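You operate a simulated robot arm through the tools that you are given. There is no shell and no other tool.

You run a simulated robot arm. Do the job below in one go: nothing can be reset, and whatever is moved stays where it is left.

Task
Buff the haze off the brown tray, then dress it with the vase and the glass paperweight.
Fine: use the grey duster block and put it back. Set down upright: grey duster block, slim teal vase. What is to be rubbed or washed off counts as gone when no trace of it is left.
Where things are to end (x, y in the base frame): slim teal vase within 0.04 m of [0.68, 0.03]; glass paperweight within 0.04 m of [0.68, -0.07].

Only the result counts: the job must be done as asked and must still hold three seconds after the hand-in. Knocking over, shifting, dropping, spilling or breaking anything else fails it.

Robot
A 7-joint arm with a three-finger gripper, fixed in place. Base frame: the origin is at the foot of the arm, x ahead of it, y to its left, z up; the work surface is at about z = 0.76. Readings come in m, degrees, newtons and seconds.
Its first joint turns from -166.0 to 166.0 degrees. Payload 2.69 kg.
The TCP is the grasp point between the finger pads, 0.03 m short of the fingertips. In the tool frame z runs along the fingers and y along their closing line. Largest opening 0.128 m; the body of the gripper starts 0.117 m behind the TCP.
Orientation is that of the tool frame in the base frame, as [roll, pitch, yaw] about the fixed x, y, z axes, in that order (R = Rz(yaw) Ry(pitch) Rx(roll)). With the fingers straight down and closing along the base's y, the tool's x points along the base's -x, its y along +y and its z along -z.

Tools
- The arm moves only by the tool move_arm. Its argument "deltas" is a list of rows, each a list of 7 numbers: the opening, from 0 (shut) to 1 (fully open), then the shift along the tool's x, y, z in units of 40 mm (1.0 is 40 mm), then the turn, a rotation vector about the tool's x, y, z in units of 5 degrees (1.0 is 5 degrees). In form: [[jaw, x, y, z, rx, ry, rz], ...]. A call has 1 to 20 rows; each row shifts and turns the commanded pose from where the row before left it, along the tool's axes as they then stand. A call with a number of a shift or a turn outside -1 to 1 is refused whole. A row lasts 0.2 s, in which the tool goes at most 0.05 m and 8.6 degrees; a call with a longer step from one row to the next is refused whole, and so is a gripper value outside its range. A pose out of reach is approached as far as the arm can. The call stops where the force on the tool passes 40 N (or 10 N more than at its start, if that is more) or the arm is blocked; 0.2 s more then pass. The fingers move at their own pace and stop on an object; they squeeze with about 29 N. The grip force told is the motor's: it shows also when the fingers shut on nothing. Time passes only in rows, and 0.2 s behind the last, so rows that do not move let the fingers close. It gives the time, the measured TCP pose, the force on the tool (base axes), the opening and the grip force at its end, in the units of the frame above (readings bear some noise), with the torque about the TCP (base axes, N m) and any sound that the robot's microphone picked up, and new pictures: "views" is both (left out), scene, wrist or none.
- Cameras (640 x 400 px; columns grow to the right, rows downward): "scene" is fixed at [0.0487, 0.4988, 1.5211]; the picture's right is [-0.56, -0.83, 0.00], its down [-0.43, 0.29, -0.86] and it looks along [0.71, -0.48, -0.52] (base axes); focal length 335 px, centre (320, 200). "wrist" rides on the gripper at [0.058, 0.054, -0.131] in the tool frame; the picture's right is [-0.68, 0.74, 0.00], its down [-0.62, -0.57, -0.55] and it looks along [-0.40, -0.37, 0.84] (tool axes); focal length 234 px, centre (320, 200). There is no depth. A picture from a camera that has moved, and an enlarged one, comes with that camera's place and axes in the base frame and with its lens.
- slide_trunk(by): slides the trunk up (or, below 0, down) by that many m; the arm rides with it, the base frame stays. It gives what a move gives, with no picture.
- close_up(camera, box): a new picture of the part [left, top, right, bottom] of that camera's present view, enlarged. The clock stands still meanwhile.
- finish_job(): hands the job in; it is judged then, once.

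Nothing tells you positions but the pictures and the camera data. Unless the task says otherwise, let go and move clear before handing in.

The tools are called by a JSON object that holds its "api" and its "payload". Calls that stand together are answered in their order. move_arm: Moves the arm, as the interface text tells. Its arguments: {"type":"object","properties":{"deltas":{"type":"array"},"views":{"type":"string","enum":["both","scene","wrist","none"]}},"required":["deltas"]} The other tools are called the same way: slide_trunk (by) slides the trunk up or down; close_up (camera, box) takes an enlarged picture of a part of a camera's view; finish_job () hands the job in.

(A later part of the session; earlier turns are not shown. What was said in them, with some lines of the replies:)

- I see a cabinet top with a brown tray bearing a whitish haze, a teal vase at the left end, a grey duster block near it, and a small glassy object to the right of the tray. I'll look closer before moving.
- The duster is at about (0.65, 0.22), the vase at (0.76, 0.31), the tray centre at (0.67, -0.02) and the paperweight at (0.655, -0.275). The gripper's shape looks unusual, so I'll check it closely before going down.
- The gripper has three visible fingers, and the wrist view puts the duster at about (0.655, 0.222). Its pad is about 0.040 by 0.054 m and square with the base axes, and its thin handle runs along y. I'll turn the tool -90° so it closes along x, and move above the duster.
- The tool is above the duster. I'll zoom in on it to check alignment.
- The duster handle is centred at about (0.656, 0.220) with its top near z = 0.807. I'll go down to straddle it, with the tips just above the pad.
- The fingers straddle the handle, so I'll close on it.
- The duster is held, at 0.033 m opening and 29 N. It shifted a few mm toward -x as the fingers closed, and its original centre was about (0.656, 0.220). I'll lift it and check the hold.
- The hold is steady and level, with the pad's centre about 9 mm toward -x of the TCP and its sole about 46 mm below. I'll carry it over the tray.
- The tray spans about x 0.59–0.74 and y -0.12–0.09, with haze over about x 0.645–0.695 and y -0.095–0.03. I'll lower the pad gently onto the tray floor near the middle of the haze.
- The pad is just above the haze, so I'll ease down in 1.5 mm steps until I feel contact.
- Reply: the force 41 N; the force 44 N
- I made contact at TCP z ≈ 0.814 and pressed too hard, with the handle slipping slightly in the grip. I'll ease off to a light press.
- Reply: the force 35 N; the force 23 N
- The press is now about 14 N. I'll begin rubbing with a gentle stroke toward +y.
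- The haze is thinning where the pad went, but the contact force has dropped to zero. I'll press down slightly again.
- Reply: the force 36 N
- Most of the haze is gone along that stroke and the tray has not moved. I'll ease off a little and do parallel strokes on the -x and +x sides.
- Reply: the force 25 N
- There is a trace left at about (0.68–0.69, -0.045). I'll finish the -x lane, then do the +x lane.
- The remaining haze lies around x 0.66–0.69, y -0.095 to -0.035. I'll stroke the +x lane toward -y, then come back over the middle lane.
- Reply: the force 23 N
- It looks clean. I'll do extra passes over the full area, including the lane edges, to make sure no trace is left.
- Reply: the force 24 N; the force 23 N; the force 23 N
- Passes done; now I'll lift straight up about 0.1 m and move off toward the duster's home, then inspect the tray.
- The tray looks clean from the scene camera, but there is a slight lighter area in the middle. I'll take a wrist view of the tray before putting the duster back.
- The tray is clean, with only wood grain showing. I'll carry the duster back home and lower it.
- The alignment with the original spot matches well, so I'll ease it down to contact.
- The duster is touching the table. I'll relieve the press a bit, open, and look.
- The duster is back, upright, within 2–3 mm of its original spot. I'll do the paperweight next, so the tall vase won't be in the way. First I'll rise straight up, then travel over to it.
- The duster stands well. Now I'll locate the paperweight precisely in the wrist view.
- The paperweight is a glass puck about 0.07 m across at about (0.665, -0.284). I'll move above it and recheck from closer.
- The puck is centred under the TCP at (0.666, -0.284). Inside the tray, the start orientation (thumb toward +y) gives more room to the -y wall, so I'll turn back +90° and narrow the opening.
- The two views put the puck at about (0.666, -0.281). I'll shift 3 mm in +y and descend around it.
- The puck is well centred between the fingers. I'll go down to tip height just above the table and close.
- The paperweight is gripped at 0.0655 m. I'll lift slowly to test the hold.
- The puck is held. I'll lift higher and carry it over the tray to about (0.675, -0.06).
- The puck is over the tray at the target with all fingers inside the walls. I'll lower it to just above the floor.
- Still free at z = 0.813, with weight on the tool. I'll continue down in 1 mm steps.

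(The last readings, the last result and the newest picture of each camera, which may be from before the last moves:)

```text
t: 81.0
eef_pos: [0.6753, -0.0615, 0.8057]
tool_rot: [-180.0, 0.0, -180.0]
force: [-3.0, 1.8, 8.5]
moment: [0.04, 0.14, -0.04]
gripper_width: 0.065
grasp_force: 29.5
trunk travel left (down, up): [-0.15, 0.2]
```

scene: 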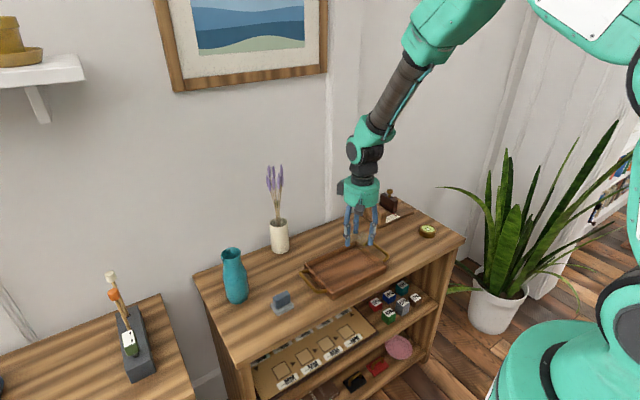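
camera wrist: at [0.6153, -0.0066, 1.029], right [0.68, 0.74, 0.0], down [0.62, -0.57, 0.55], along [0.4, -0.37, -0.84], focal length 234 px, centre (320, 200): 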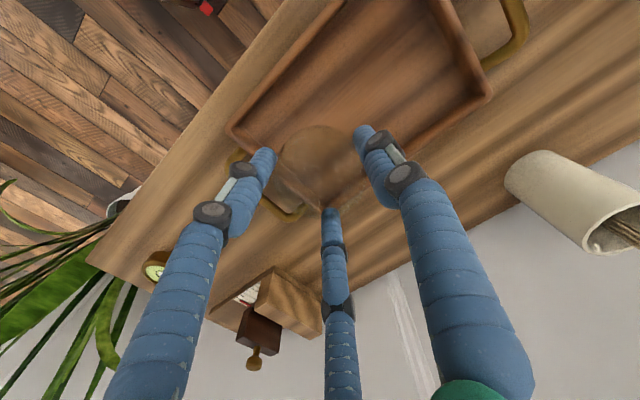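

The puck touches the tray floor. I'll release with a small opening, then rise straight up.

{"api": "move_arm", "payload": {"deltas": [[0.54, 0, 0, 0, 0, 0, 0], [0.6, 0, 0, 0, 0, 0, 0], [0.6, 0, 0, 0, 0, 0, 0]], "views": "none"}}

{"api": "close_up", "payload": {"camera": "wrist", "box": [120, 0, 520, 250]}}

{"api": "close_up", "payload": {"camera": "scene", "box": [290, 190, 420, 300]}}

```text
t: 81.8
eef_pos: [0.6759, -0.0614, 0.8064]
tool_rot: [180.0, 0.0, -179.9]
force: [-0.3, 0.1, 1.6]
moment: [0.05, 0.0, -0.02]
gripper_width: 0.0769
grasp_force: 0.1
trunk travel left (down, up): [-0.15, 0.2]
```

```text
1.60 times, centred on (320, 125) of wrist
camera zoom: at [0.6151, -0.0072, 0.9368], right [0.68, 0.74, 0.0], down [0.62, -0.57, 0.55], along [0.4, -0.37, -0.84], focal length 375 px, centre (320, 320)
```

zoom: 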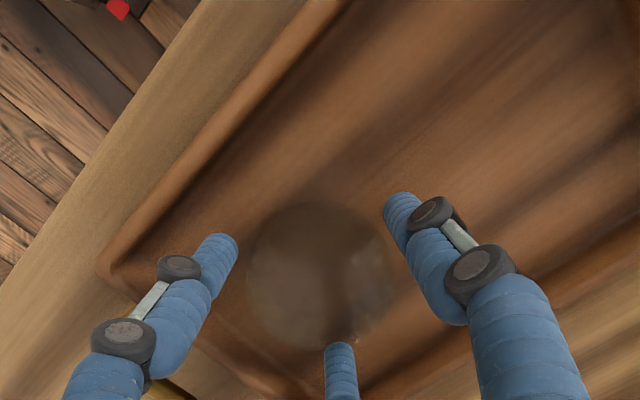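

```text
3.64 times, centred on (355, 245) of scene
camera zoom: at [0.0487, 0.4988, 1.5211], right [-0.56, -0.83, 0.0], down [-0.43, 0.29, -0.86], along [0.71, -0.48, -0.52], focal length 1217 px, centre (193, 36)
```

zoom: 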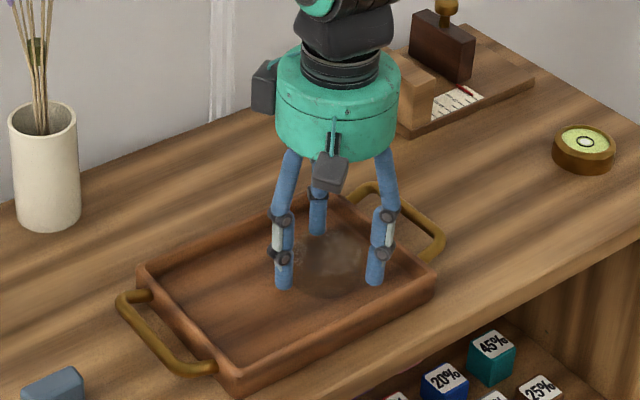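

The puck stands in the tray. I'll rise straight up, then travel in y toward the vase, and in x last so I stay clear of the lavender.

{"api": "move_arm", "payload": {"deltas": [[0.6, 0, 0, -0.3, 0, 0, 0], [0.6, 0, 0, -0.7, 0, 0, 0], [0.6, 0, 0, -0.8, 0, 0, 0], [0.6, 0, 0, -0.8, 0, 0, 0], [0.8, 0, 0, -0.8, 0, 0, 0], [0.9, 0, 0, -0.8, 0, 0, 0], [0.9, 0, 0, -0.8, 0, 0, 0], [0.9, 0, 0, -0.8, 0, 0, 0], [0.9, 0, 0, -0.4, 0, 0, 0]], "views": "none"}}

{"api": "close_up", "payload": {"camera": "scene", "box": [290, 190, 420, 300]}}

{"api": "move_arm", "payload": {"deltas": [[0.9, 0, 0.8, 0, 0, 0, 0], [0.9, 0, 0.8, 0, 0, 0, 0], [0.9, 0, 0.8, 0, 0, 0, 0], [0.9, 0, 0.8, 0, 0, 0, 0], [0.9, 0, 0.8, 0, 0, 0, 0], [0.9, 0, 0.8, 0, 0, 0, 0], [0.9, 0, 0.8, 0, 0, 0, 0], [0.9, 0, 0.8, 0, 0, 0, 0], [0.9, -0.4, 0.7, 0, 0, 0, 0], [0.9, -0.6, 0.6, 0, 0, 0, 0], [0.9, -0.5, 0.2, 0, 0, 0, 0], [0.9, -0.3, 0, 0, 0, 0, 0], [0.9, 0, 0, 0, 0, 0, 0]]}}

```text
t: 83.8
eef_pos: [0.674, -0.0604, 1.0538]
tool_rot: [-179.9, -0.1, 180.0]
force: [0.4, -0.2, -0.4]
moment: [-0.03, 0.0, -0.04]
gripper_width: 0.1154
grasp_force: 0.1
trunk travel left (down, up): [-0.15, 0.2]
```

```text
3.64 times, centred on (355, 245) of scene
camera zoom: at [0.0487, 0.4988, 1.5211], right [-0.56, -0.83, 0.0], down [-0.43, 0.29, -0.86], along [0.71, -0.48, -0.52], focal length 1217 px, centre (193, 36)
```

zoom: 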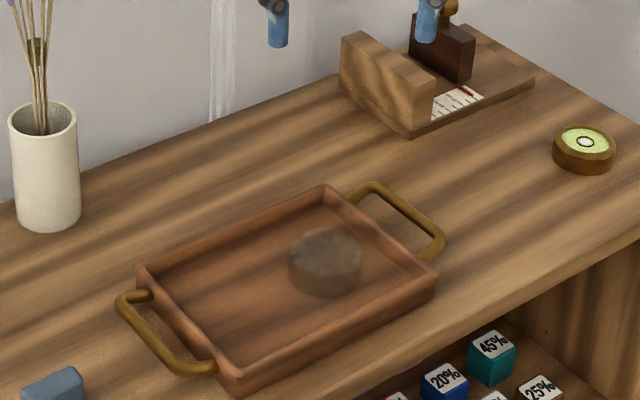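

```text
t: 86.6
eef_pos: [0.747, 0.256, 1.0531]
tool_rot: [179.9, 0.0, -179.9]
force: [0.2, 0.8, 0.5]
moment: [0.01, -0.01, -0.02]
gripper_width: 0.1152
grasp_force: 0.1
trunk travel left (down, up): [-0.15, 0.2]
camera wrist: at [0.6872, 0.3091, 1.1844], right [0.68, 0.74, 0.0], down [0.62, -0.57, 0.55], along [0.4, -0.37, -0.84], focal length 234 px, centre (320, 200)
```

scene: 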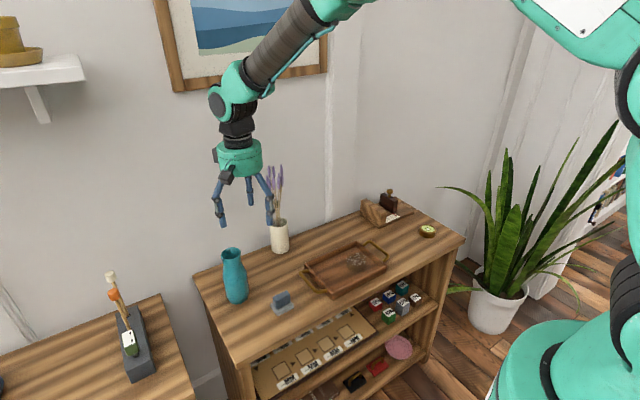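
wrist: 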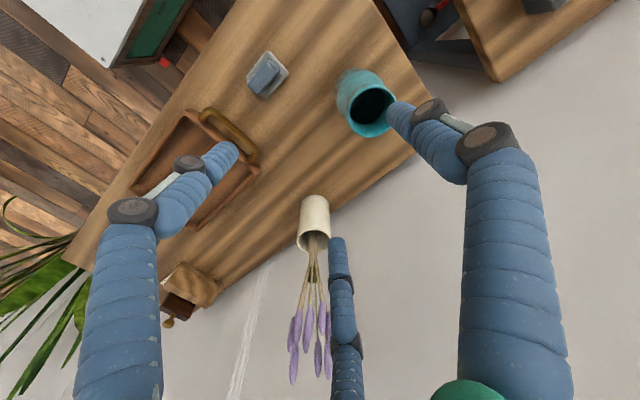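

The paperweight sits in the tray. Now I'll locate the vase in the wrist view.

{"api": "close_up", "payload": {"camera": "wrist", "box": [280, 40, 440, 140]}}

{"api": "close_up", "payload": {"camera": "scene", "box": [190, 140, 310, 320]}}

```text
4.00 times, centred on (360, 90) of wrist
camera zoom: at [0.6872, 0.3091, 1.1844], right [0.68, 0.74, 0.0], down [0.62, -0.57, 0.55], along [0.4, -0.37, -0.84], focal length 937 px, centre (160, 640)
```

zoom: 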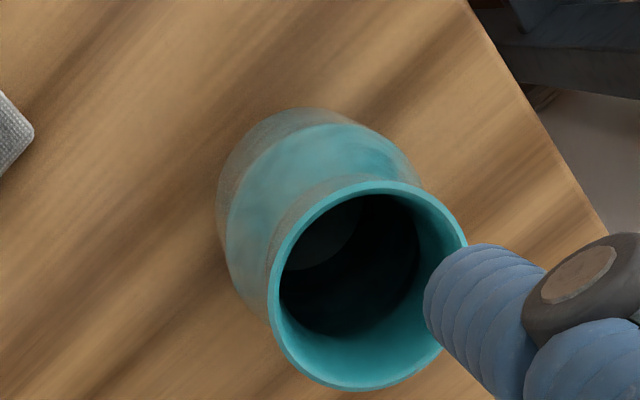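

```text
2.22 times, centred on (250, 230) of scene
camera zoom: at [0.0487, 0.4988, 1.5211], right [-0.56, -0.83, 0.0], down [-0.43, 0.29, -0.86], along [0.71, -0.48, -0.52], focal length 744 px, centre (476, 133)
```

zoom: 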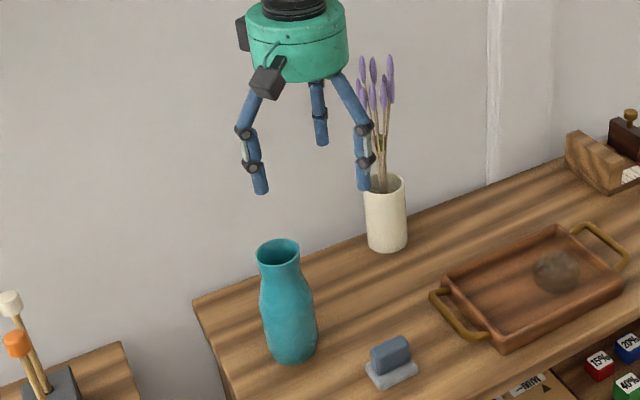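

The vase axis is at about (0.763, 0.311) with its rim near z = 0.935. I'll centre over it and go partway down.

{"api": "move_arm", "payload": {"deltas": [[0.95, -0.2, 0.7, 0, 0, 0, 0], [0.95, -0.2, 0.68, 0, 0, 0, 0], [0.95, 0, 0, 0.3, 0, 0, 0], [0.95, 0, 0, 0.5, 0, 0, 0], [0.95, 0, 0, 0.5, 0, 0, 0], [0.95, 0, 0, 0, 0, 0, 0]]}}

{"api": "close_up", "payload": {"camera": "wrist", "box": [200, 60, 440, 240]}}

{"api": "close_up", "payload": {"camera": "scene", "box": [190, 190, 310, 320]}}

```text
t: 88.0
eef_pos: [0.7627, 0.3114, 1.0019]
tool_rot: [-180.0, -0.1, -180.0]
force: [0.2, 0.1, -0.2]
moment: [-0.01, 0.03, 0.0]
gripper_width: 0.1214
grasp_force: 0.1
trunk travel left (down, up): [-0.15, 0.2]
camera wrist: at [0.7032, 0.3647, 1.1322], right [0.68, 0.74, 0.0], down [0.62, -0.57, 0.55], along [0.4, -0.37, -0.84], focal length 234 px, centre (320, 200)
```

scene: 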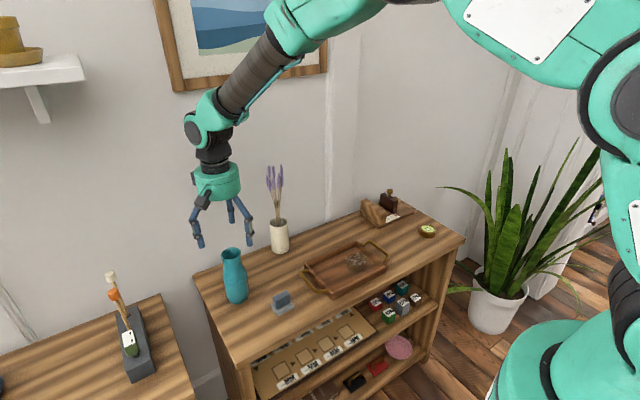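
wrist: 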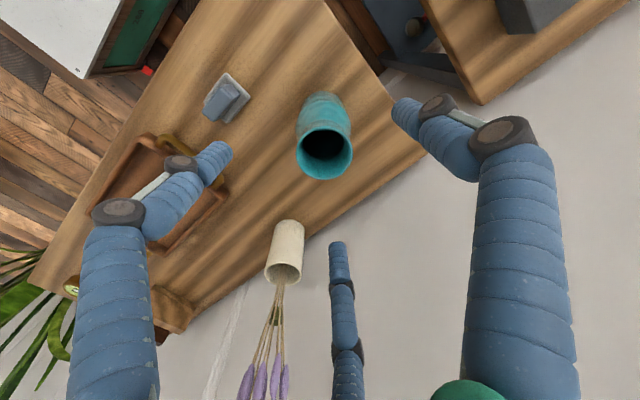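

```text
2.22 times, centred on (320, 150) of wrist
camera zoom: at [0.7032, 0.3647, 1.1322], right [0.68, 0.74, 0.0], down [0.62, -0.57, 0.55], along [0.4, -0.37, -0.84], focal length 520 px, centre (320, 311)
```

zoom: 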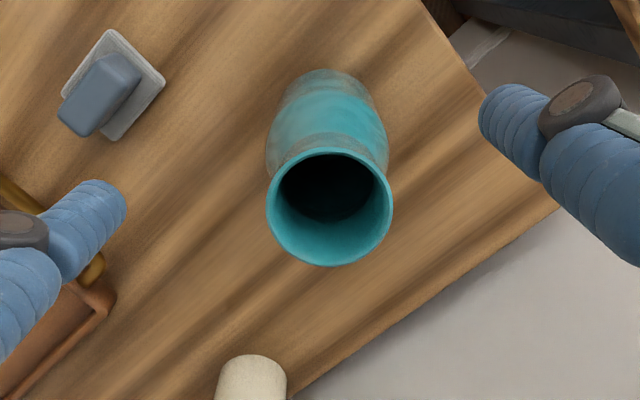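

```text
3.08 times, centred on (250, 255) of scene
camera zoom: at [0.0487, 0.4988, 1.5211], right [-0.56, -0.83, 0.0], down [-0.43, 0.29, -0.86], along [0.71, -0.48, -0.52], focal length 1030 px, centre (535, 31)
```

zoom: 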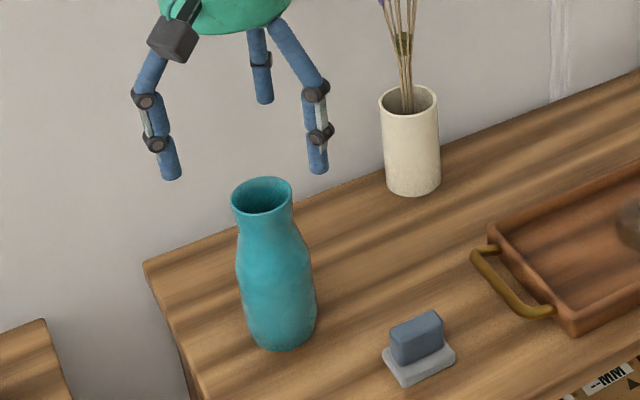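

The alignment is good, so I'll descend around the vase with a 2 mm +y trim.

{"api": "move_arm", "payload": {"deltas": [[0.95, 0, 0.05, 0.4, 0, 0, 0], [0.95, 0, 0, 0.5, 0, 0, 0], [0.95, 0, 0, 0.5, 0, 0, 0], [0.95, 0, 0, 0.5, 0, 0, 0], [0.95, 0, 0, 0.5, 0, 0, 0], [0.95, 0, 0, 0.5, 0, 0, 0], [0.95, 0, 0, 0.4, 0, 0, 0], [0.95, 0, 0, 0, 0, 0, 0]]}}

{"api": "close_up", "payload": {"camera": "scene", "box": [190, 190, 310, 320]}}

{"api": "close_up", "payload": {"camera": "wrist", "box": [200, 60, 440, 240]}}

```text
t: 89.8
eef_pos: [0.7621, 0.3114, 0.8703]
tool_rot: [180.0, 0.0, 180.0]
force: [-0.4, 0.7, -0.2]
moment: [-0.03, 0.02, 0.05]
gripper_width: 0.1215
grasp_force: 0.0
trunk travel left (down, up): [-0.15, 0.2]
camera wrist: at [0.7034, 0.3661, 1.0009], right [0.68, 0.74, 0.0], down [0.62, -0.57, 0.55], along [0.4, -0.37, -0.84], focal length 234 px, centre (320, 200)
```

scene: 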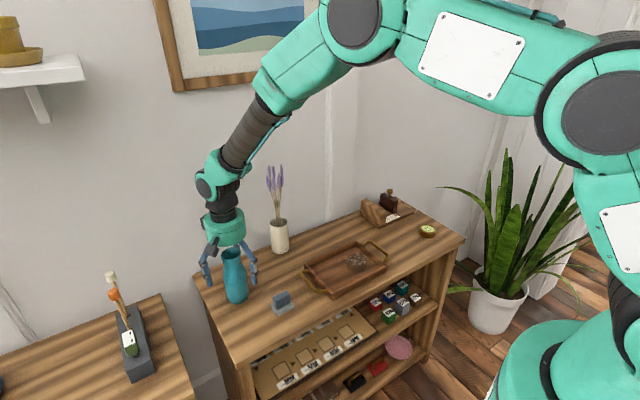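
wrist: 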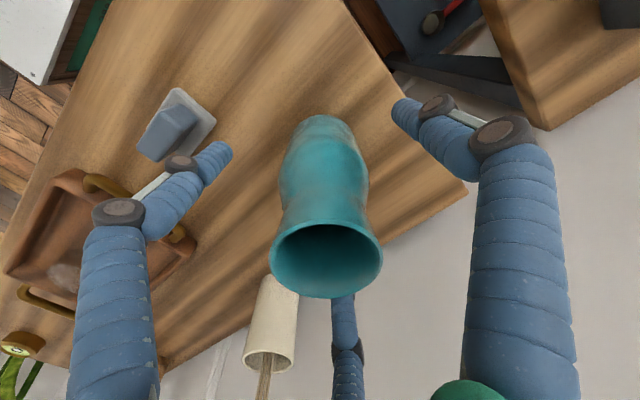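

```text
3.08 times, centred on (250, 255) of scene
camera zoom: at [0.0487, 0.4988, 1.5211], right [-0.56, -0.83, 0.0], down [-0.43, 0.29, -0.86], along [0.71, -0.48, -0.52], focal length 1030 px, centre (535, 31)
```

zoom: 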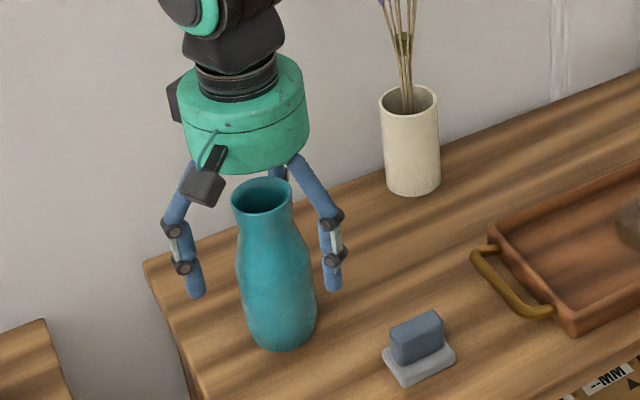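

```text
2.22 times, centred on (320, 150) of wrist
camera zoom: at [0.7034, 0.3661, 1.0009], right [0.68, 0.74, 0.0], down [0.62, -0.57, 0.55], along [0.4, -0.37, -0.84], focal length 520 px, centre (320, 311)
```

zoom: 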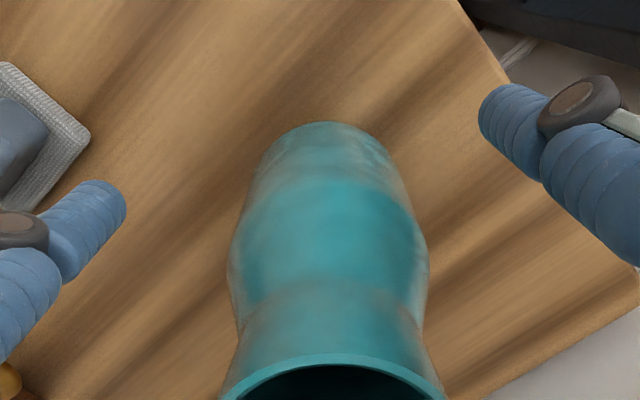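

The fingers surround the vase body. I'll go 20 mm lower and close gently.

{"api": "move_arm", "payload": {"deltas": [[0.95, 0, 0, 0.25, 0, 0, 0], [0.95, 0, 0, 0.25, 0, 0, 0], [0.8, 0, 0, 0, 0, 0, 0], [0.7, 0, 0, 0, 0, 0, 0], [0.62, 0, 0, 0, 0, 0, 0], [0.62, 0, 0, 0, 0, 0, 0]], "views": "none"}}

{"api": "close_up", "payload": {"camera": "wrist", "box": [200, 60, 440, 240]}}

{"api": "close_up", "payload": {"camera": "scene", "box": [190, 190, 310, 320]}}

```text
t: 91.2
eef_pos: [0.7626, 0.3123, 0.8488]
tool_rot: [180.0, -0.1, -180.0]
force: [0.3, -0.1, 0.5]
moment: [0.02, 0.01, 0.0]
gripper_width: 0.0795
grasp_force: 0.0
trunk travel left (down, up): [-0.15, 0.2]
```

```text
2.22 times, centred on (320, 150) of wrist
camera zoom: at [0.7032, 0.3659, 0.9805], right [0.68, 0.74, 0.0], down [0.62, -0.57, 0.55], along [0.4, -0.37, -0.84], focal length 520 px, centre (320, 311)
```

zoom: 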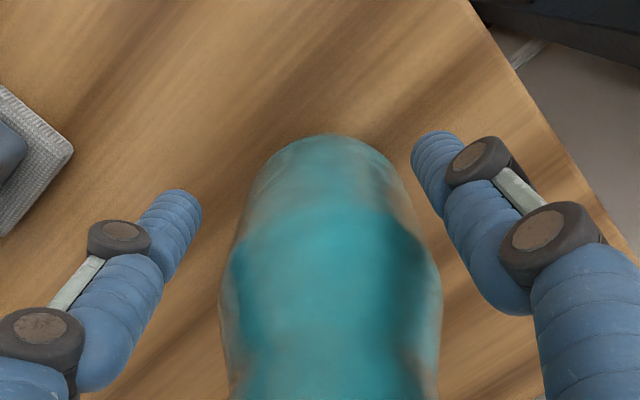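

```text
3.08 times, centred on (250, 255) of scene
camera zoom: at [0.0487, 0.4988, 1.5211], right [-0.56, -0.83, 0.0], down [-0.43, 0.29, -0.86], along [0.71, -0.48, -0.52], focal length 1030 px, centre (535, 31)
```

zoom: 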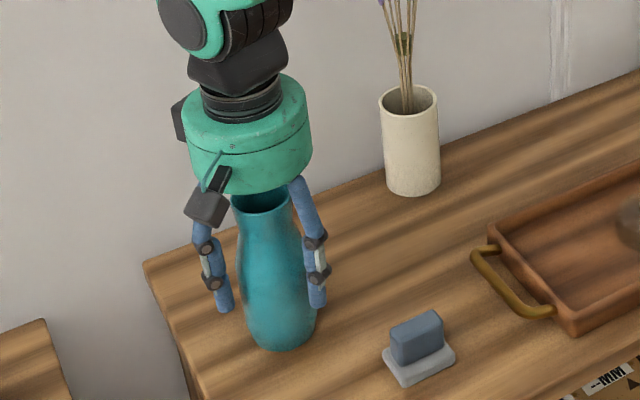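

I'll close in small steps while watching the force, so that uneven contact doesn't tip the vase.

{"api": "move_arm", "payload": {"deltas": [[0.6, 0, 0, 0, 0, 0, 0], [0.6, 0, 0, 0, 0, 0, 0]], "views": "none"}}

{"api": "move_arm", "payload": {"deltas": [[0.57, 0, 0, 0, 0, 0, 0], [0.57, 0, 0, 0, 0, 0, 0]], "views": "none"}}

{"api": "close_up", "payload": {"camera": "scene", "box": [200, 220, 280, 310]}}

{"api": "close_up", "payload": {"camera": "wrist", "box": [200, 60, 440, 240]}}

```text
t: 91.8
eef_pos: [0.7636, 0.3122, 0.8486]
tool_rot: [179.9, 0.1, -180.0]
force: [1.3, -0.5, 0.0]
moment: [0.01, -0.03, -0.02]
gripper_width: 0.0778
grasp_force: 0.2
trunk travel left (down, up): [-0.15, 0.2]
```

```text
t: 92.4
eef_pos: [0.7643, 0.3129, 0.8482]
tool_rot: [-180.0, -0.1, -180.0]
force: [1.5, -0.9, 1.1]
moment: [-0.03, -0.04, -0.01]
gripper_width: 0.0734
grasp_force: 0.6
trunk travel left (down, up): [-0.15, 0.2]
```

```text
4.44 times, centred on (240, 265) of scene
camera zoom: at [0.0487, 0.4988, 1.5211], right [-0.56, -0.83, 0.0], down [-0.43, 0.29, -0.86], along [0.71, -0.48, -0.52], focal length 1488 px, centre (676, -89)
```

zoom: 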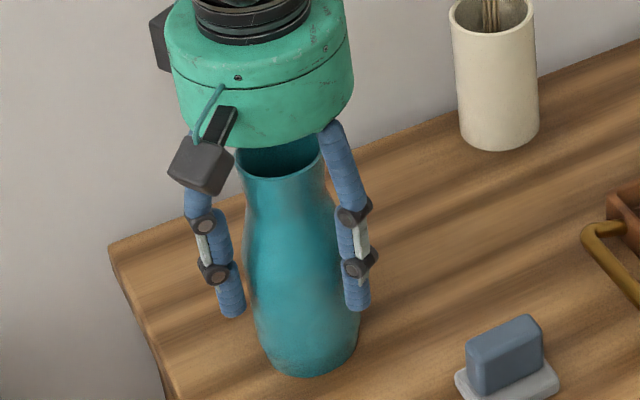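

```text
2.22 times, centred on (320, 150) of wrist
camera zoom: at [0.7032, 0.3659, 0.9805], right [0.68, 0.74, 0.0], down [0.62, -0.57, 0.55], along [0.4, -0.37, -0.84], focal length 520 px, centre (320, 311)
```

zoom: 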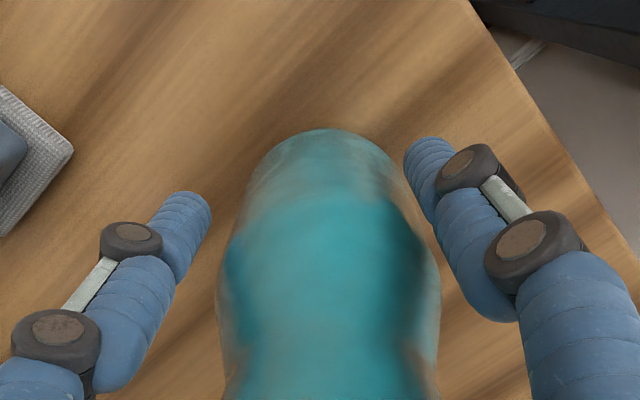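

The first light contact is on the (+x, -y) finger, so the vase sits slightly that way. I'll recentre by a couple of mm and continue closing.

{"api": "move_arm", "payload": {"deltas": [[0.6, 0, 0, 0, 0, 0, 0], [0.6, -0.06, -0.04, 0, 0, 0, 0], [0.57, 0, 0, 0, 0, 0, 0], [0.57, 0, 0, 0, 0, 0, 0]], "views": "none"}}

{"api": "move_arm", "payload": {"deltas": [[0.55, 0, 0, 0, 0, 0, 0], [0.55, 0, 0, 0, 0, 0, 0]], "views": "none"}}

```text
t: 93.4
eef_pos: [0.7655, 0.3115, 0.8502]
tool_rot: [179.9, 0.0, -180.0]
force: [-0.3, 0.3, -0.5]
moment: [-0.01, -0.03, -0.01]
gripper_width: 0.0729
grasp_force: 0.1
trunk travel left (down, up): [-0.15, 0.2]
```

```text
t: 94.0
eef_pos: [0.7649, 0.3108, 0.8494]
tool_rot: [-180.0, 0.0, 179.9]
force: [-0.1, -0.9, 0.1]
moment: [-0.01, 0.0, -0.01]
gripper_width: 0.0705
grasp_force: 0.0
trunk travel left (down, up): [-0.15, 0.2]
```

{"api": "move_arm", "payload": {"deltas": [[0.53, 0, 0, 0, 0, 0, 0], [0.53, 0, 0, 0, 0, 0, 0]], "views": "none"}}

{"api": "move_arm", "payload": {"deltas": [[0.51, 0, 0, 0, 0, 0, 0], [0.51, 0, 0, 0, 0, 0, 0]], "views": "none"}}

{"api": "close_up", "payload": {"camera": "scene", "box": [200, 220, 280, 310]}}

{"api": "close_up", "payload": {"camera": "wrist", "box": [200, 60, 440, 240]}}

```text
t: 94.6
eef_pos: [0.7661, 0.3106, 0.8489]
tool_rot: [180.0, 0.0, -179.9]
force: [0.2, 0.6, -0.1]
moment: [0.03, -0.05, 0.04]
gripper_width: 0.0683
grasp_force: 0.3
trunk travel left (down, up): [-0.15, 0.2]
```

```text
t: 95.2
eef_pos: [0.7656, 0.3112, 0.8504]
tool_rot: [180.0, 0.0, 180.0]
force: [1.0, -0.8, 0.0]
moment: [-0.02, -0.04, 0.02]
gripper_width: 0.0662
grasp_force: 0.9
trunk travel left (down, up): [-0.15, 0.2]
```

```text
4.44 times, centred on (240, 265) of scene
camera zoom: at [0.0487, 0.4988, 1.5211], right [-0.56, -0.83, 0.0], down [-0.43, 0.29, -0.86], along [0.71, -0.48, -0.52], focal length 1488 px, centre (676, -89)
```

zoom: 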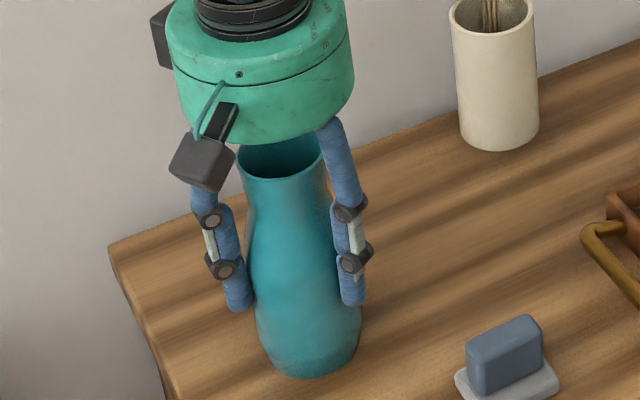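

```text
2.22 times, centred on (320, 150) of wrist
camera zoom: at [0.7055, 0.3645, 0.9807], right [0.68, 0.74, 0.0], down [0.62, -0.57, 0.55], along [0.4, -0.37, -0.84], focal length 520 px, centre (320, 311)
```

zoom: 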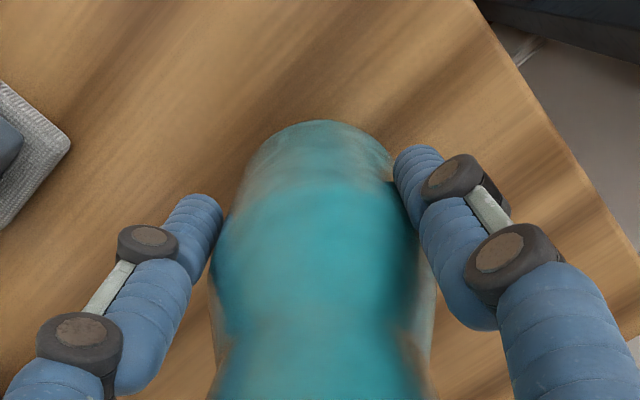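

{"api": "move_arm", "payload": {"deltas": [[0.49, 0, 0, 0, 0, 0, 0], [0.49, 0, 0, 0, 0, 0, 0]], "views": "none"}}

{"api": "move_arm", "payload": {"deltas": [[0.45, 0, 0, 0, 0, 0, 0], [0.3, 0, 0, 0, 0, 0, 0], [0, 0, 0, 0, 0, 0, 0], [0, 0, 0, 0, 0, 0, 0]], "views": "none"}}

{"api": "close_up", "payload": {"camera": "scene", "box": [200, 220, 280, 310]}}

```text
t: 95.8
eef_pos: [0.7658, 0.3118, 0.8499]
tool_rot: [180.0, 0.0, 180.0]
force: [-0.6, -0.2, 1.1]
moment: [-0.02, -0.01, 0.06]
gripper_width: 0.064
grasp_force: 8.1
trunk travel left (down, up): [-0.15, 0.2]
```

```text
t: 96.8
eef_pos: [0.7654, 0.3118, 0.8503]
tool_rot: [180.0, 0.0, -179.9]
force: [0.2, -1.4, 1.0]
moment: [0.0, -0.03, 0.0]
gripper_width: 0.0634
grasp_force: 28.8
trunk travel left (down, up): [-0.15, 0.2]
```

```text
4.44 times, centred on (240, 265) of scene
camera zoom: at [0.0487, 0.4988, 1.5211], right [-0.56, -0.83, 0.0], down [-0.43, 0.29, -0.86], along [0.71, -0.48, -0.52], focal length 1488 px, centre (676, -89)
```

zoom: 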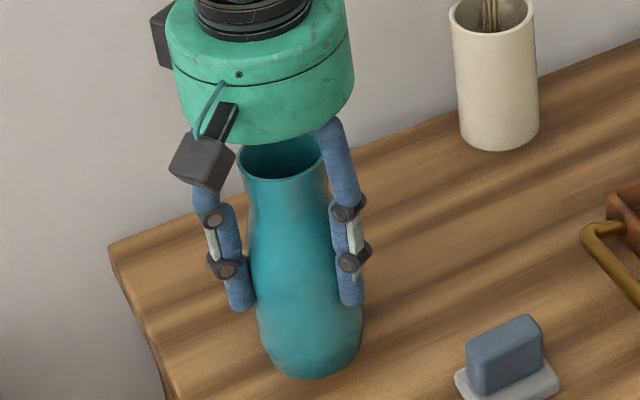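

The vase is gripped firmly and upright. I'll lift slowly and check it.

{"api": "move_arm", "payload": {"deltas": [[0, 0, 0, -0.1, 0, 0, 0], [0, 0, 0, -0.2, 0, 0, 0], [0, 0, 0, -0.3, 0, 0, 0], [0, 0, 0, -0.4, 0, 0, 0], [0, 0, 0, -0.5, 0, 0, 0], [0, 0, 0, -0.5, 0, 0, 0], [0, 0, 0, -0.4, 0, 0, 0], [0, 0, 0, -0.3, 0, 0, 0], [0, 0, 0, 0, 0, 0, 0]]}}

{"api": "close_up", "payload": {"camera": "scene", "box": [190, 180, 310, 310]}}

```text
t: 98.8
eef_pos: [0.765, 0.3112, 0.9573]
tool_rot: [-180.0, 0.0, -179.9]
force: [-0.3, -0.4, -2.4]
moment: [0.01, -0.01, 0.0]
gripper_width: 0.0635
grasp_force: 29.0
trunk travel left (down, up): [-0.15, 0.2]
camera wrist: at [0.7047, 0.3646, 1.0888], right [0.68, 0.74, 0.0], down [0.62, -0.57, 0.55], along [0.4, -0.37, -0.84], focal length 234 px, centre (320, 200)
```

scene: 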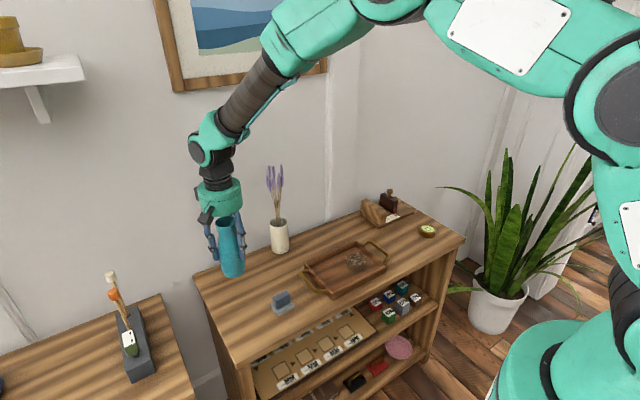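
wrist: 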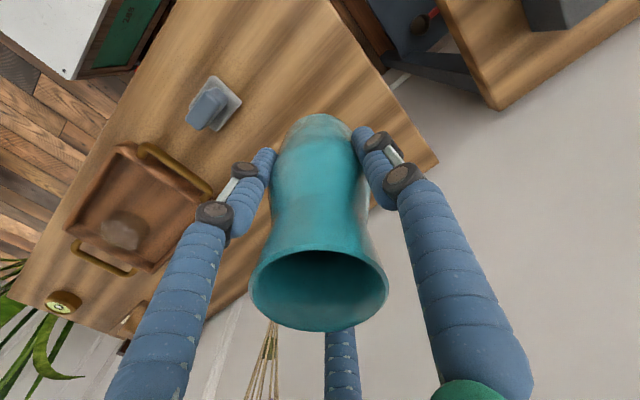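

```text
3.08 times, centred on (250, 245) of scene
camera zoom: at [0.0487, 0.4988, 1.5211], right [-0.56, -0.83, 0.0], down [-0.43, 0.29, -0.86], along [0.71, -0.48, -0.52], focal length 1030 px, centre (535, 62)
```

zoom: 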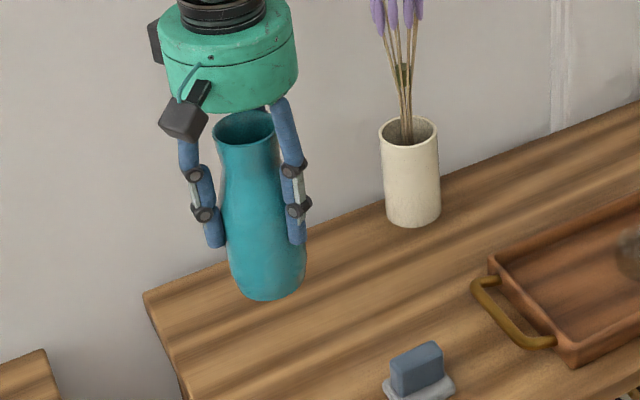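

The vase is upright and held. I'll carry it over the tray to (0.68, 0.03), shifting -x first to stay clear of the lavender.

{"api": "move_arm", "payload": {"deltas": [[0, 0.3, -0.2, 0, 0, 0, 0], [0, 0.5, -0.4, 0, 0, 0, 0], [0, 0.5, -0.5, 0, 0, 0, 0], [0, 0.4, -0.6, 0, 0, 0, 0], [0, 0.3, -0.6, 0, 0, 0, 0], [0, 0.13, -0.6, 0, 0, 0, 0], [0, 0, -0.6, 0, 0, 0, 0], [0, 0, -0.6, 0, 0, 0, 0], [0, 0, -0.6, 0, 0, 0, 0], [0, 0, -0.6, 0, 0, 0, 0], [0, 0, -0.6, 0, 0, 0, 0], [0, 0, -0.5, 0, 0, 0, 0], [0, 0, -0.4, 0, 0, 0, 0], [0, 0, -0.23, 0, 0, 0, 0], [0, 0, 0, 0, 0, 0, 0]]}}

{"api": "close_up", "payload": {"camera": "scene", "box": [270, 150, 430, 300]}}

{"api": "close_up", "payload": {"camera": "wrist", "box": [120, 0, 520, 250]}}

```text
t: 102.0
eef_pos: [0.6805, 0.0303, 0.9566]
tool_rot: [180.0, 0.0, 180.0]
force: [0.4, 0.7, -2.8]
moment: [-0.01, 0.01, -0.02]
gripper_width: 0.0633
grasp_force: 29.3
trunk travel left (down, up): [-0.15, 0.2]
camera wrist: at [0.6204, 0.0828, 1.0883], right [0.68, 0.74, 0.0], down [0.62, -0.57, 0.55], along [0.4, -0.37, -0.84], focal length 234 px, centre (320, 200)
```

scene: 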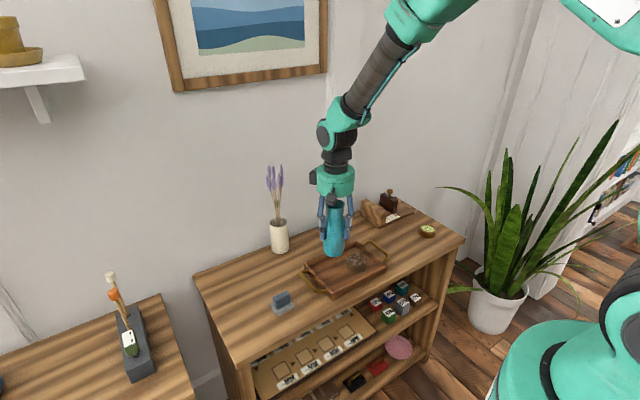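
wrist: 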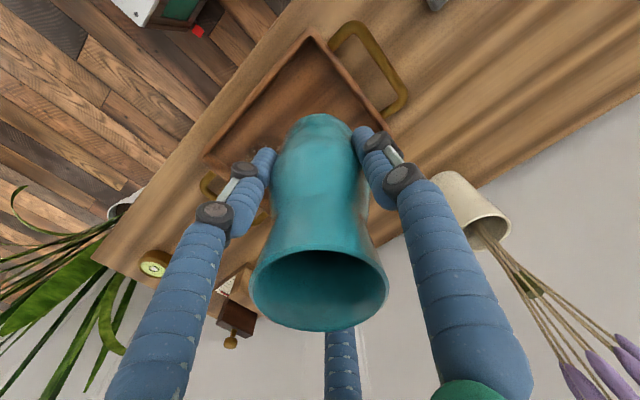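

```text
2.67 times, centred on (350, 225) of scene
camera zoom: at [0.0487, 0.4988, 1.5211], right [-0.56, -0.83, 0.0], down [-0.43, 0.29, -0.86], along [0.71, -0.48, -0.52], focal length 893 px, centre (240, 133)
```

zoom: 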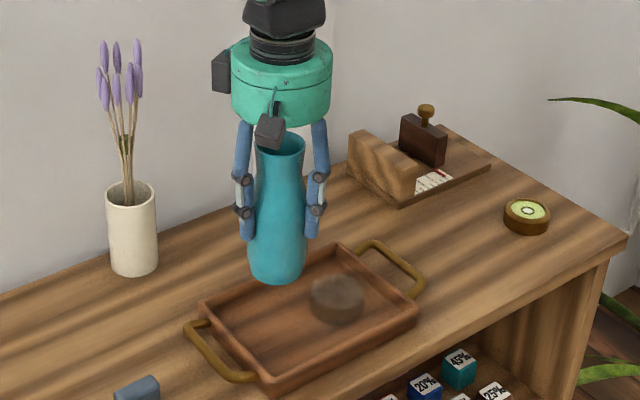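

```text
1.60 times, centred on (320, 125) of wrist
camera zoom: at [0.6204, 0.0828, 1.0883], right [0.68, 0.74, 0.0], down [0.62, -0.57, 0.55], along [0.4, -0.37, -0.84], focal length 375 px, centre (320, 320)
```

zoom: 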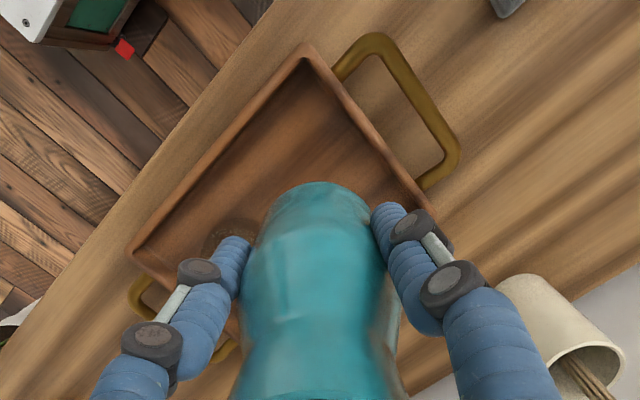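

All is aligned with room beside the paperweight. I'll lower it to just above the tray floor.

{"api": "move_arm", "payload": {"deltas": [[0, 0, 0, 0.3, 0, 0, 0], [0, 0, 0, 0.5, 0, 0, 0], [0, 0, 0, 0.5, 0, 0, 0], [0, 0, 0, 0.5, 0, 0, 0], [0, 0, 0, 0.3, 0, 0, 0], [0, 0, 0, 0.15, 0, 0, 0], [0, 0, 0, 0, 0, 0, 0]], "views": "none"}}

{"api": "close_up", "payload": {"camera": "scene", "box": [270, 180, 430, 300]}}

{"api": "move_arm", "payload": {"deltas": [[0, 0, 0, 0.03, 0, 0, 0], [0, 0, 0, 0.03, 0, 0, 0], [0, 0, 0, 0, 0, 0, 0]], "views": "none"}}

{"api": "move_arm", "payload": {"deltas": [[0, 0, 0, 0.03, 0, 0, 0], [0, 0, 0, 0, 0, 0, 0]], "views": "none"}}

```text
t: 103.6
eef_pos: [0.6799, 0.0294, 0.8677]
tool_rot: [179.9, 0.0, 179.8]
force: [0.1, 0.1, -1.4]
moment: [0.01, -0.01, 0.02]
gripper_width: 0.0635
grasp_force: 29.1
trunk travel left (down, up): [-0.15, 0.2]
```

```text
3.33 times, centred on (350, 240) of scene
camera zoom: at [0.0487, 0.4988, 1.5211], right [-0.56, -0.83, 0.0], down [-0.43, 0.29, -0.86], along [0.71, -0.48, -0.52], focal length 1116 px, centre (220, 67)
```

zoom: 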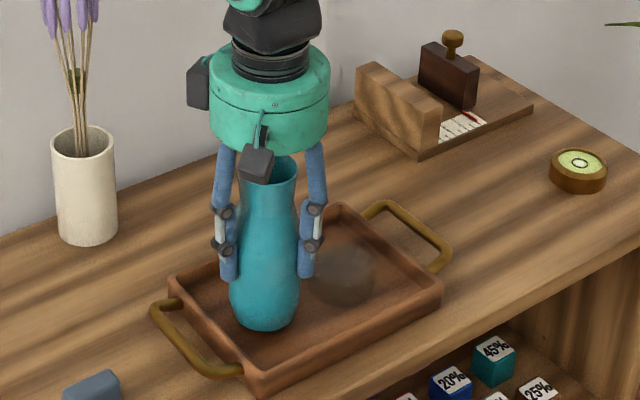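

```text
t: 104.4
eef_pos: [0.6802, 0.03, 0.8647]
tool_rot: [-179.9, 0.0, -180.0]
force: [0.1, 0.2, -2.7]
moment: [0.04, -0.01, 0.0]
gripper_width: 0.0632
grasp_force: 29.4
trunk travel left (down, up): [-0.15, 0.2]
```

```text
t: 105.0
eef_pos: [0.6811, 0.0304, 0.8635]
tool_rot: [-180.0, 0.1, 180.0]
force: [0.3, -0.7, -2.9]
moment: [0.02, -0.04, 0.02]
gripper_width: 0.0635
grasp_force: 28.9
trunk travel left (down, up): [-0.15, 0.2]
```

{"api": "move_arm", "payload": {"deltas": [[0, 0, 0, 0.03, 0, 0, 0], [0, 0, 0, 0.03, 0, 0, 0], [0, 0, 0, 0, 0, 0, 0]], "views": "none"}}

{"api": "move_arm", "payload": {"deltas": [[0, 0, 0, 0.025, 0, 0, 0], [0, 0, 0, 0, 0, 0, 0]], "views": "none"}}

{"api": "move_arm", "payload": {"deltas": [[0, 0, 0, 0.02, 0, 0, 0], [0, 0, 0, 0, 0, 0, 0]], "views": "none"}}

```text
t: 105.8
eef_pos: [0.6798, 0.03, 0.8603]
tool_rot: [179.9, 0.0, -180.0]
force: [-0.6, 0.9, -2.8]
moment: [-0.02, -0.02, 0.0]
gripper_width: 0.0632
grasp_force: 29.1
trunk travel left (down, up): [-0.15, 0.2]
```

```text
t: 106.4
eef_pos: [0.6803, 0.03, 0.8603]
tool_rot: [179.9, 0.0, 179.9]
force: [0.9, 0.4, -2.8]
moment: [-0.02, 0.03, -0.01]
gripper_width: 0.0633
grasp_force: 28.7
trunk travel left (down, up): [-0.15, 0.2]
```

```text
t: 107.0
eef_pos: [0.6807, 0.0295, 0.8588]
tool_rot: [-179.9, -0.1, -180.0]
force: [-0.4, -0.3, -2.9]
moment: [-0.02, 0.0, 0.0]
gripper_width: 0.0635
grasp_force: 28.9
trunk travel left (down, up): [-0.15, 0.2]
```

{"api": "move_arm", "payload": {"deltas": [[0, 0, 0, 0.02, 0, 0, 0], [0, 0, 0, 0, 0, 0, 0]], "views": "none"}}

{"api": "move_arm", "payload": {"deltas": [[0, 0, 0, 0.015, 0, 0, 0], [0, 0, 0, 0, 0, 0, 0]], "views": "none"}}

```text
t: 107.6
eef_pos: [0.6799, 0.0302, 0.8585]
tool_rot: [180.0, 0.0, -180.0]
force: [-0.2, 0.0, -4.2]
moment: [0.0, -0.03, 0.0]
gripper_width: 0.0632
grasp_force: 29.4
trunk travel left (down, up): [-0.15, 0.2]
```

```text
t: 108.2
eef_pos: [0.6803, 0.0297, 0.8581]
tool_rot: [180.0, -0.1, -179.9]
force: [-0.2, -0.2, -2.9]
moment: [0.0, 0.01, 0.0]
gripper_width: 0.0634
grasp_force: 29.2
trunk travel left (down, up): [-0.15, 0.2]
```

{"api": "move_arm", "payload": {"deltas": [[0, 0, 0, 0.02, 0, 0, 0], [0, 0, 0, 0, 0, 0, 0]], "views": "none"}}

{"api": "close_up", "payload": {"camera": "scene", "box": [290, 220, 410, 300]}}

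```text
t: 108.8
eef_pos: [0.6789, 0.0298, 0.8584]
tool_rot: [179.9, -0.1, 180.0]
force: [-1.0, -0.3, -0.3]
moment: [-0.01, 0.03, -0.05]
gripper_width: 0.0635
grasp_force: 28.8
trunk travel left (down, up): [-0.15, 0.2]
```

```text
5.00 times, centred on (350, 260) of scene
camera zoom: at [0.0487, 0.4988, 1.5211], right [-0.56, -0.83, 0.0], down [-0.43, 0.29, -0.86], along [0.71, -0.48, -0.52], focal length 1674 px, centre (170, -100)
```

zoom: 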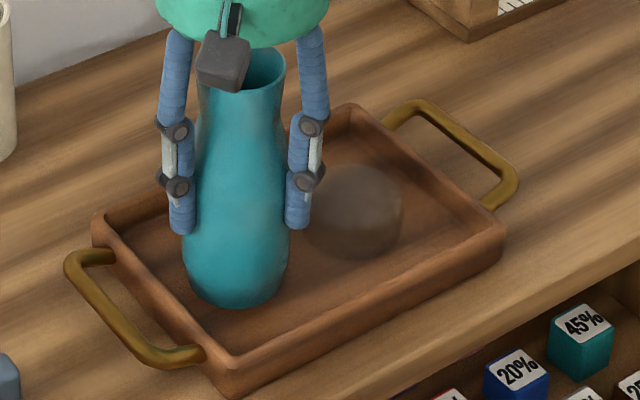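

The weight is starting to come off the tool. One or two more fine steps should seat it.

{"api": "move_arm", "payload": {"deltas": [[0, 0, 0, 0.015, 0, 0, 0], [0, 0, 0, 0, 0, 0, 0]], "views": "none"}}

```text
t: 109.4
eef_pos: [0.6804, 0.029, 0.8571]
tool_rot: [180.0, 0.0, 180.0]
force: [-2.3, 1.7, 6.2]
moment: [-0.06, 0.15, 0.0]
gripper_width: 0.0632
grasp_force: 29.1
trunk travel left (down, up): [-0.15, 0.2]
```

It is seated on the tray floor. I'll release slowly.

{"api": "move_arm", "payload": {"deltas": [[0.49, 0, 0, 0, 0, 0, 0], [0.5, 0, 0, 0, 0, 0, 0], [0.52, 0, 0, 0, 0, 0, 0], [0.56, 0, 0, 0, 0, 0, 0], [0.62, 0, 0, 0, 0, 0, 0], [0.7, 0, 0, 0, 0, 0, 0], [0.8, 0, 0, 0, 0, 0, 0], [0.8, 0, 0, 0, 0, 0, 0]]}}

{"api": "close_up", "payload": {"camera": "scene", "box": [270, 180, 430, 300]}}

{"api": "close_up", "payload": {"camera": "wrist", "box": [120, 0, 520, 250]}}

```text
t: 111.2
eef_pos: [0.6794, 0.0293, 0.8574]
tool_rot: [180.0, 0.0, 180.0]
force: [-0.3, 0.0, 0.5]
moment: [-0.02, 0.01, 0.02]
gripper_width: 0.1026
grasp_force: 0.2
trunk travel left (down, up): [-0.15, 0.2]
camera wrist: at [0.6201, 0.0831, 0.9882], right [0.68, 0.74, 0.0], down [0.62, -0.57, 0.55], along [0.4, -0.37, -0.84], focal length 234 px, centre (320, 200)
```

scene: 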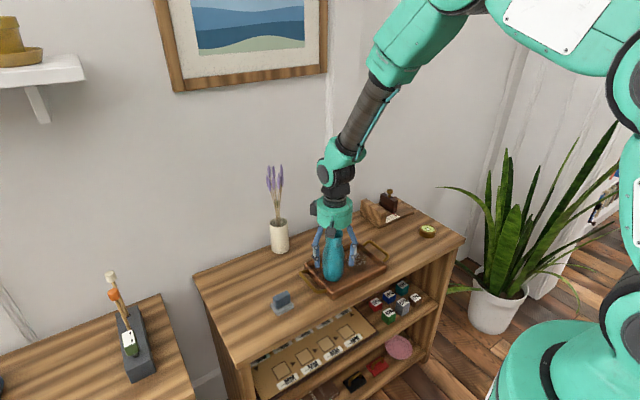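
wrist: 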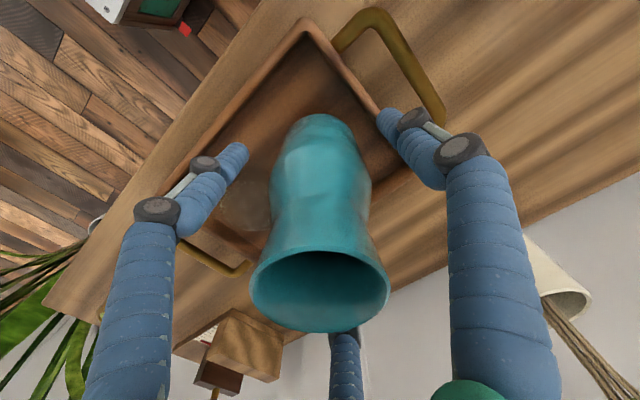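

```text
3.33 times, centred on (350, 240) of scene
camera zoom: at [0.0487, 0.4988, 1.5211], right [-0.56, -0.83, 0.0], down [-0.43, 0.29, -0.86], along [0.71, -0.48, -0.52], focal length 1116 px, centre (220, 67)
```

zoom: 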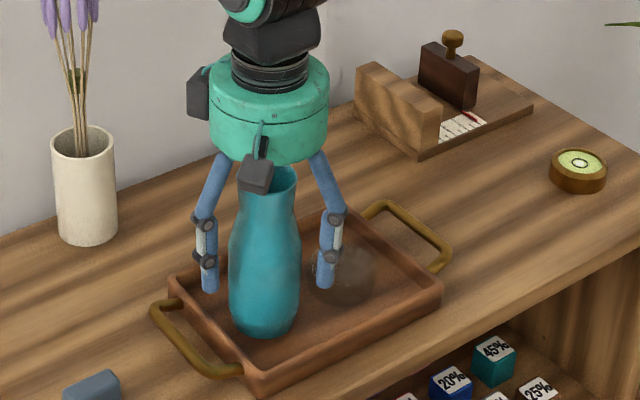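

```text
1.60 times, centred on (320, 125) of wrist
camera zoom: at [0.6201, 0.0831, 0.9882], right [0.68, 0.74, 0.0], down [0.62, -0.57, 0.55], along [0.4, -0.37, -0.84], focal length 375 px, centre (320, 320)
```

zoom: 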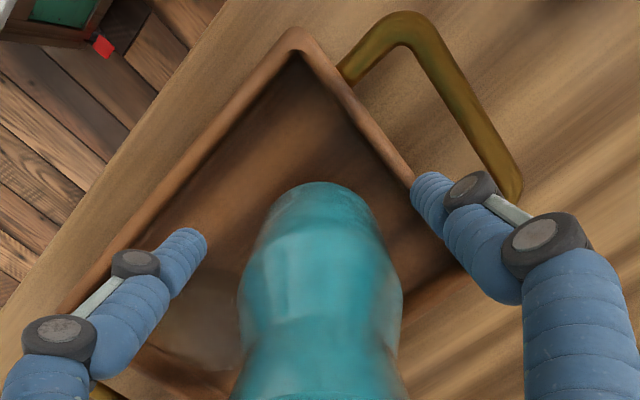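

The vase stands free and upright. I'll rise straight up and move clear, then check everything.

{"api": "move_arm", "payload": {"deltas": [[0.85, 0, 0, -0.3, 0, 0, 0], [0.85, 0, 0, -0.6, 0, 0, 0], [0.85, 0, 0, -0.7, 0, 0, 0], [0.85, 0, 0, -0.7, 0, 0, 0], [0.85, 0, 0, -0.7, 0, 0, 0], [0.85, 0, 0, -0.7, 0, 0, 0], [0.85, 0, 0, -0.7, 0, 0, 0], [0.85, 0, 0, -0.7, 0, 0, 0], [0.85, 0.8, 0, -0.4, 0, 0, 0], [0.85, 0.8, 0, 0, 0, 0, 0], [0.85, 0.8, 0, 0, 0, 0, 0], [0.85, 0.8, 0, 0, 0, 0, 0], [0.85, 0, 0, 0, 0, 0, 0], [0.85, 0, 0, 0, 0, 0, 0]]}}

{"api": "close_up", "payload": {"camera": "scene", "box": [270, 180, 430, 300]}}

{"api": "close_up", "payload": {"camera": "wrist", "box": [160, 0, 480, 200]}}

{"api": "close_up", "payload": {"camera": "scene", "box": [200, 220, 340, 320]}}

```text
t: 114.2
eef_pos: [0.5518, 0.0289, 1.0774]
tool_rot: [-180.0, 0.0, 179.9]
force: [0.0, -0.6, -0.5]
moment: [-0.03, 0.01, 0.04]
gripper_width: 0.1088
grasp_force: 0.0
trunk travel left (down, up): [-0.15, 0.2]
camera wrist: at [0.4918, 0.083, 1.2083], right [0.68, 0.74, 0.0], down [0.62, -0.57, 0.55], along [0.4, -0.37, -0.84], focal length 234 px, centre (320, 200)
```

scene: 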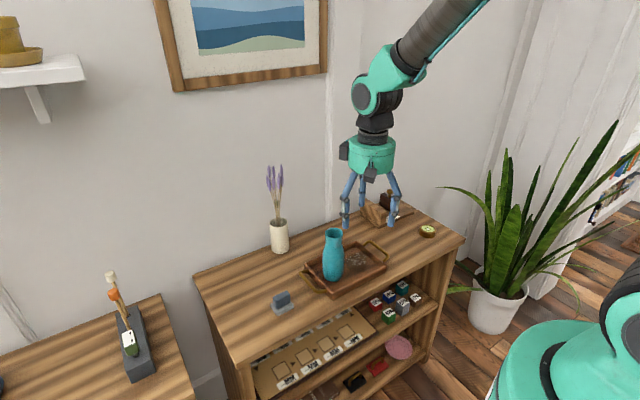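
wrist: 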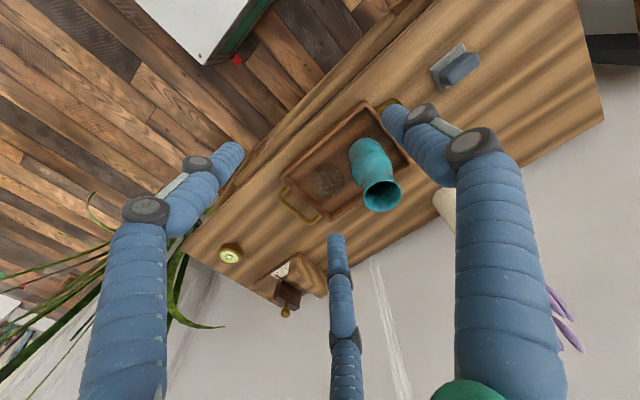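

```text
3.33 times, centred on (350, 240) of scene
camera zoom: at [0.0487, 0.4988, 1.5211], right [-0.56, -0.83, 0.0], down [-0.43, 0.29, -0.86], along [0.71, -0.48, -0.52], focal length 1116 px, centre (220, 67)
```

zoom: 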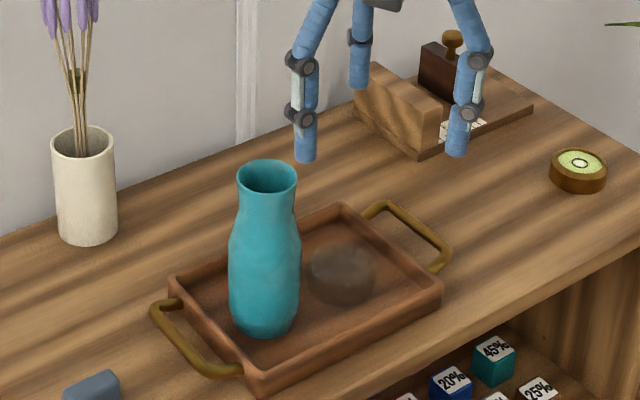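

```text
2.00 times, centred on (320, 100) of wrist
camera zoom: at [0.4918, 0.083, 1.2083], right [0.68, 0.74, 0.0], down [0.62, -0.57, 0.55], along [0.4, -0.37, -0.84], focal length 468 px, centre (320, 400)
```

zoom: 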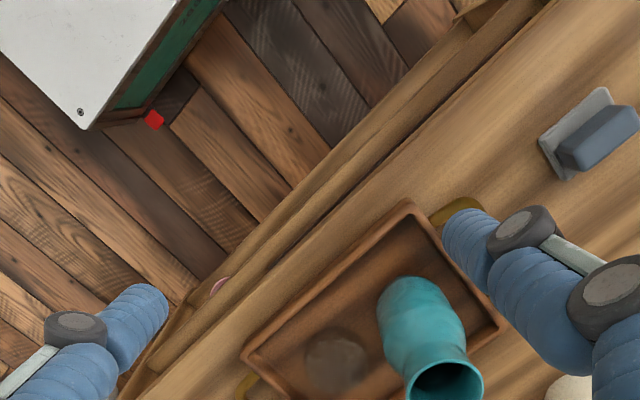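

```text
4.00 times, centred on (270, 270) of scene
camera zoom: at [0.0487, 0.4988, 1.5211], right [-0.56, -0.83, 0.0], down [-0.43, 0.29, -0.86], along [0.71, -0.48, -0.52], focal length 1339 px, centre (520, -80)
```

zoom: 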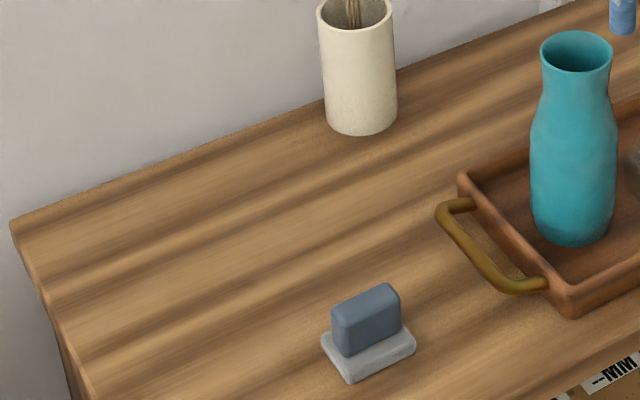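

Everything looks right. The tray is clean, the vase stands upright at about (0.68, 0.03) and the paperweight rests at about (0.675, -0.06). The duster is upright within 2–3 mm of its original spot, nothing else has moved, and the arm is clear, so I'm handing in.

{"api": "finish_job", "payload": {}}

```text
The job is handed in.
```

I buffed the haze off the tray, put the duster back, set the vase and paperweight in the tray, and handed the job in. The hand-in returned no verdict.

| Item | Asked | Where it ended |
|---|---|---|
| Brown tray | no haze left | no trace visible from either camera after several passes |
| Slim teal vase | within 0.04 m of (0.68, 0.03), upright | about (0.68, 0.03), upright |
| Glass paperweight | within 0.04 m of (0.68, -0.07) | about (0.675, -0.06) |
| Grey duster block | put back, upright | upright, about 2–3 mm from where it started |

These positions come from the arm's readings at release and from the pictures.

I pressed too hard when first lowering the duster onto the tray, up to about 44 N, and its handle slipped 2–3 mm in the grip. I eased off before rubbing, and the tray did not move.

In the last pictures nothing else had been knocked or shifted, and the gripper was open and clear of the cabinet.
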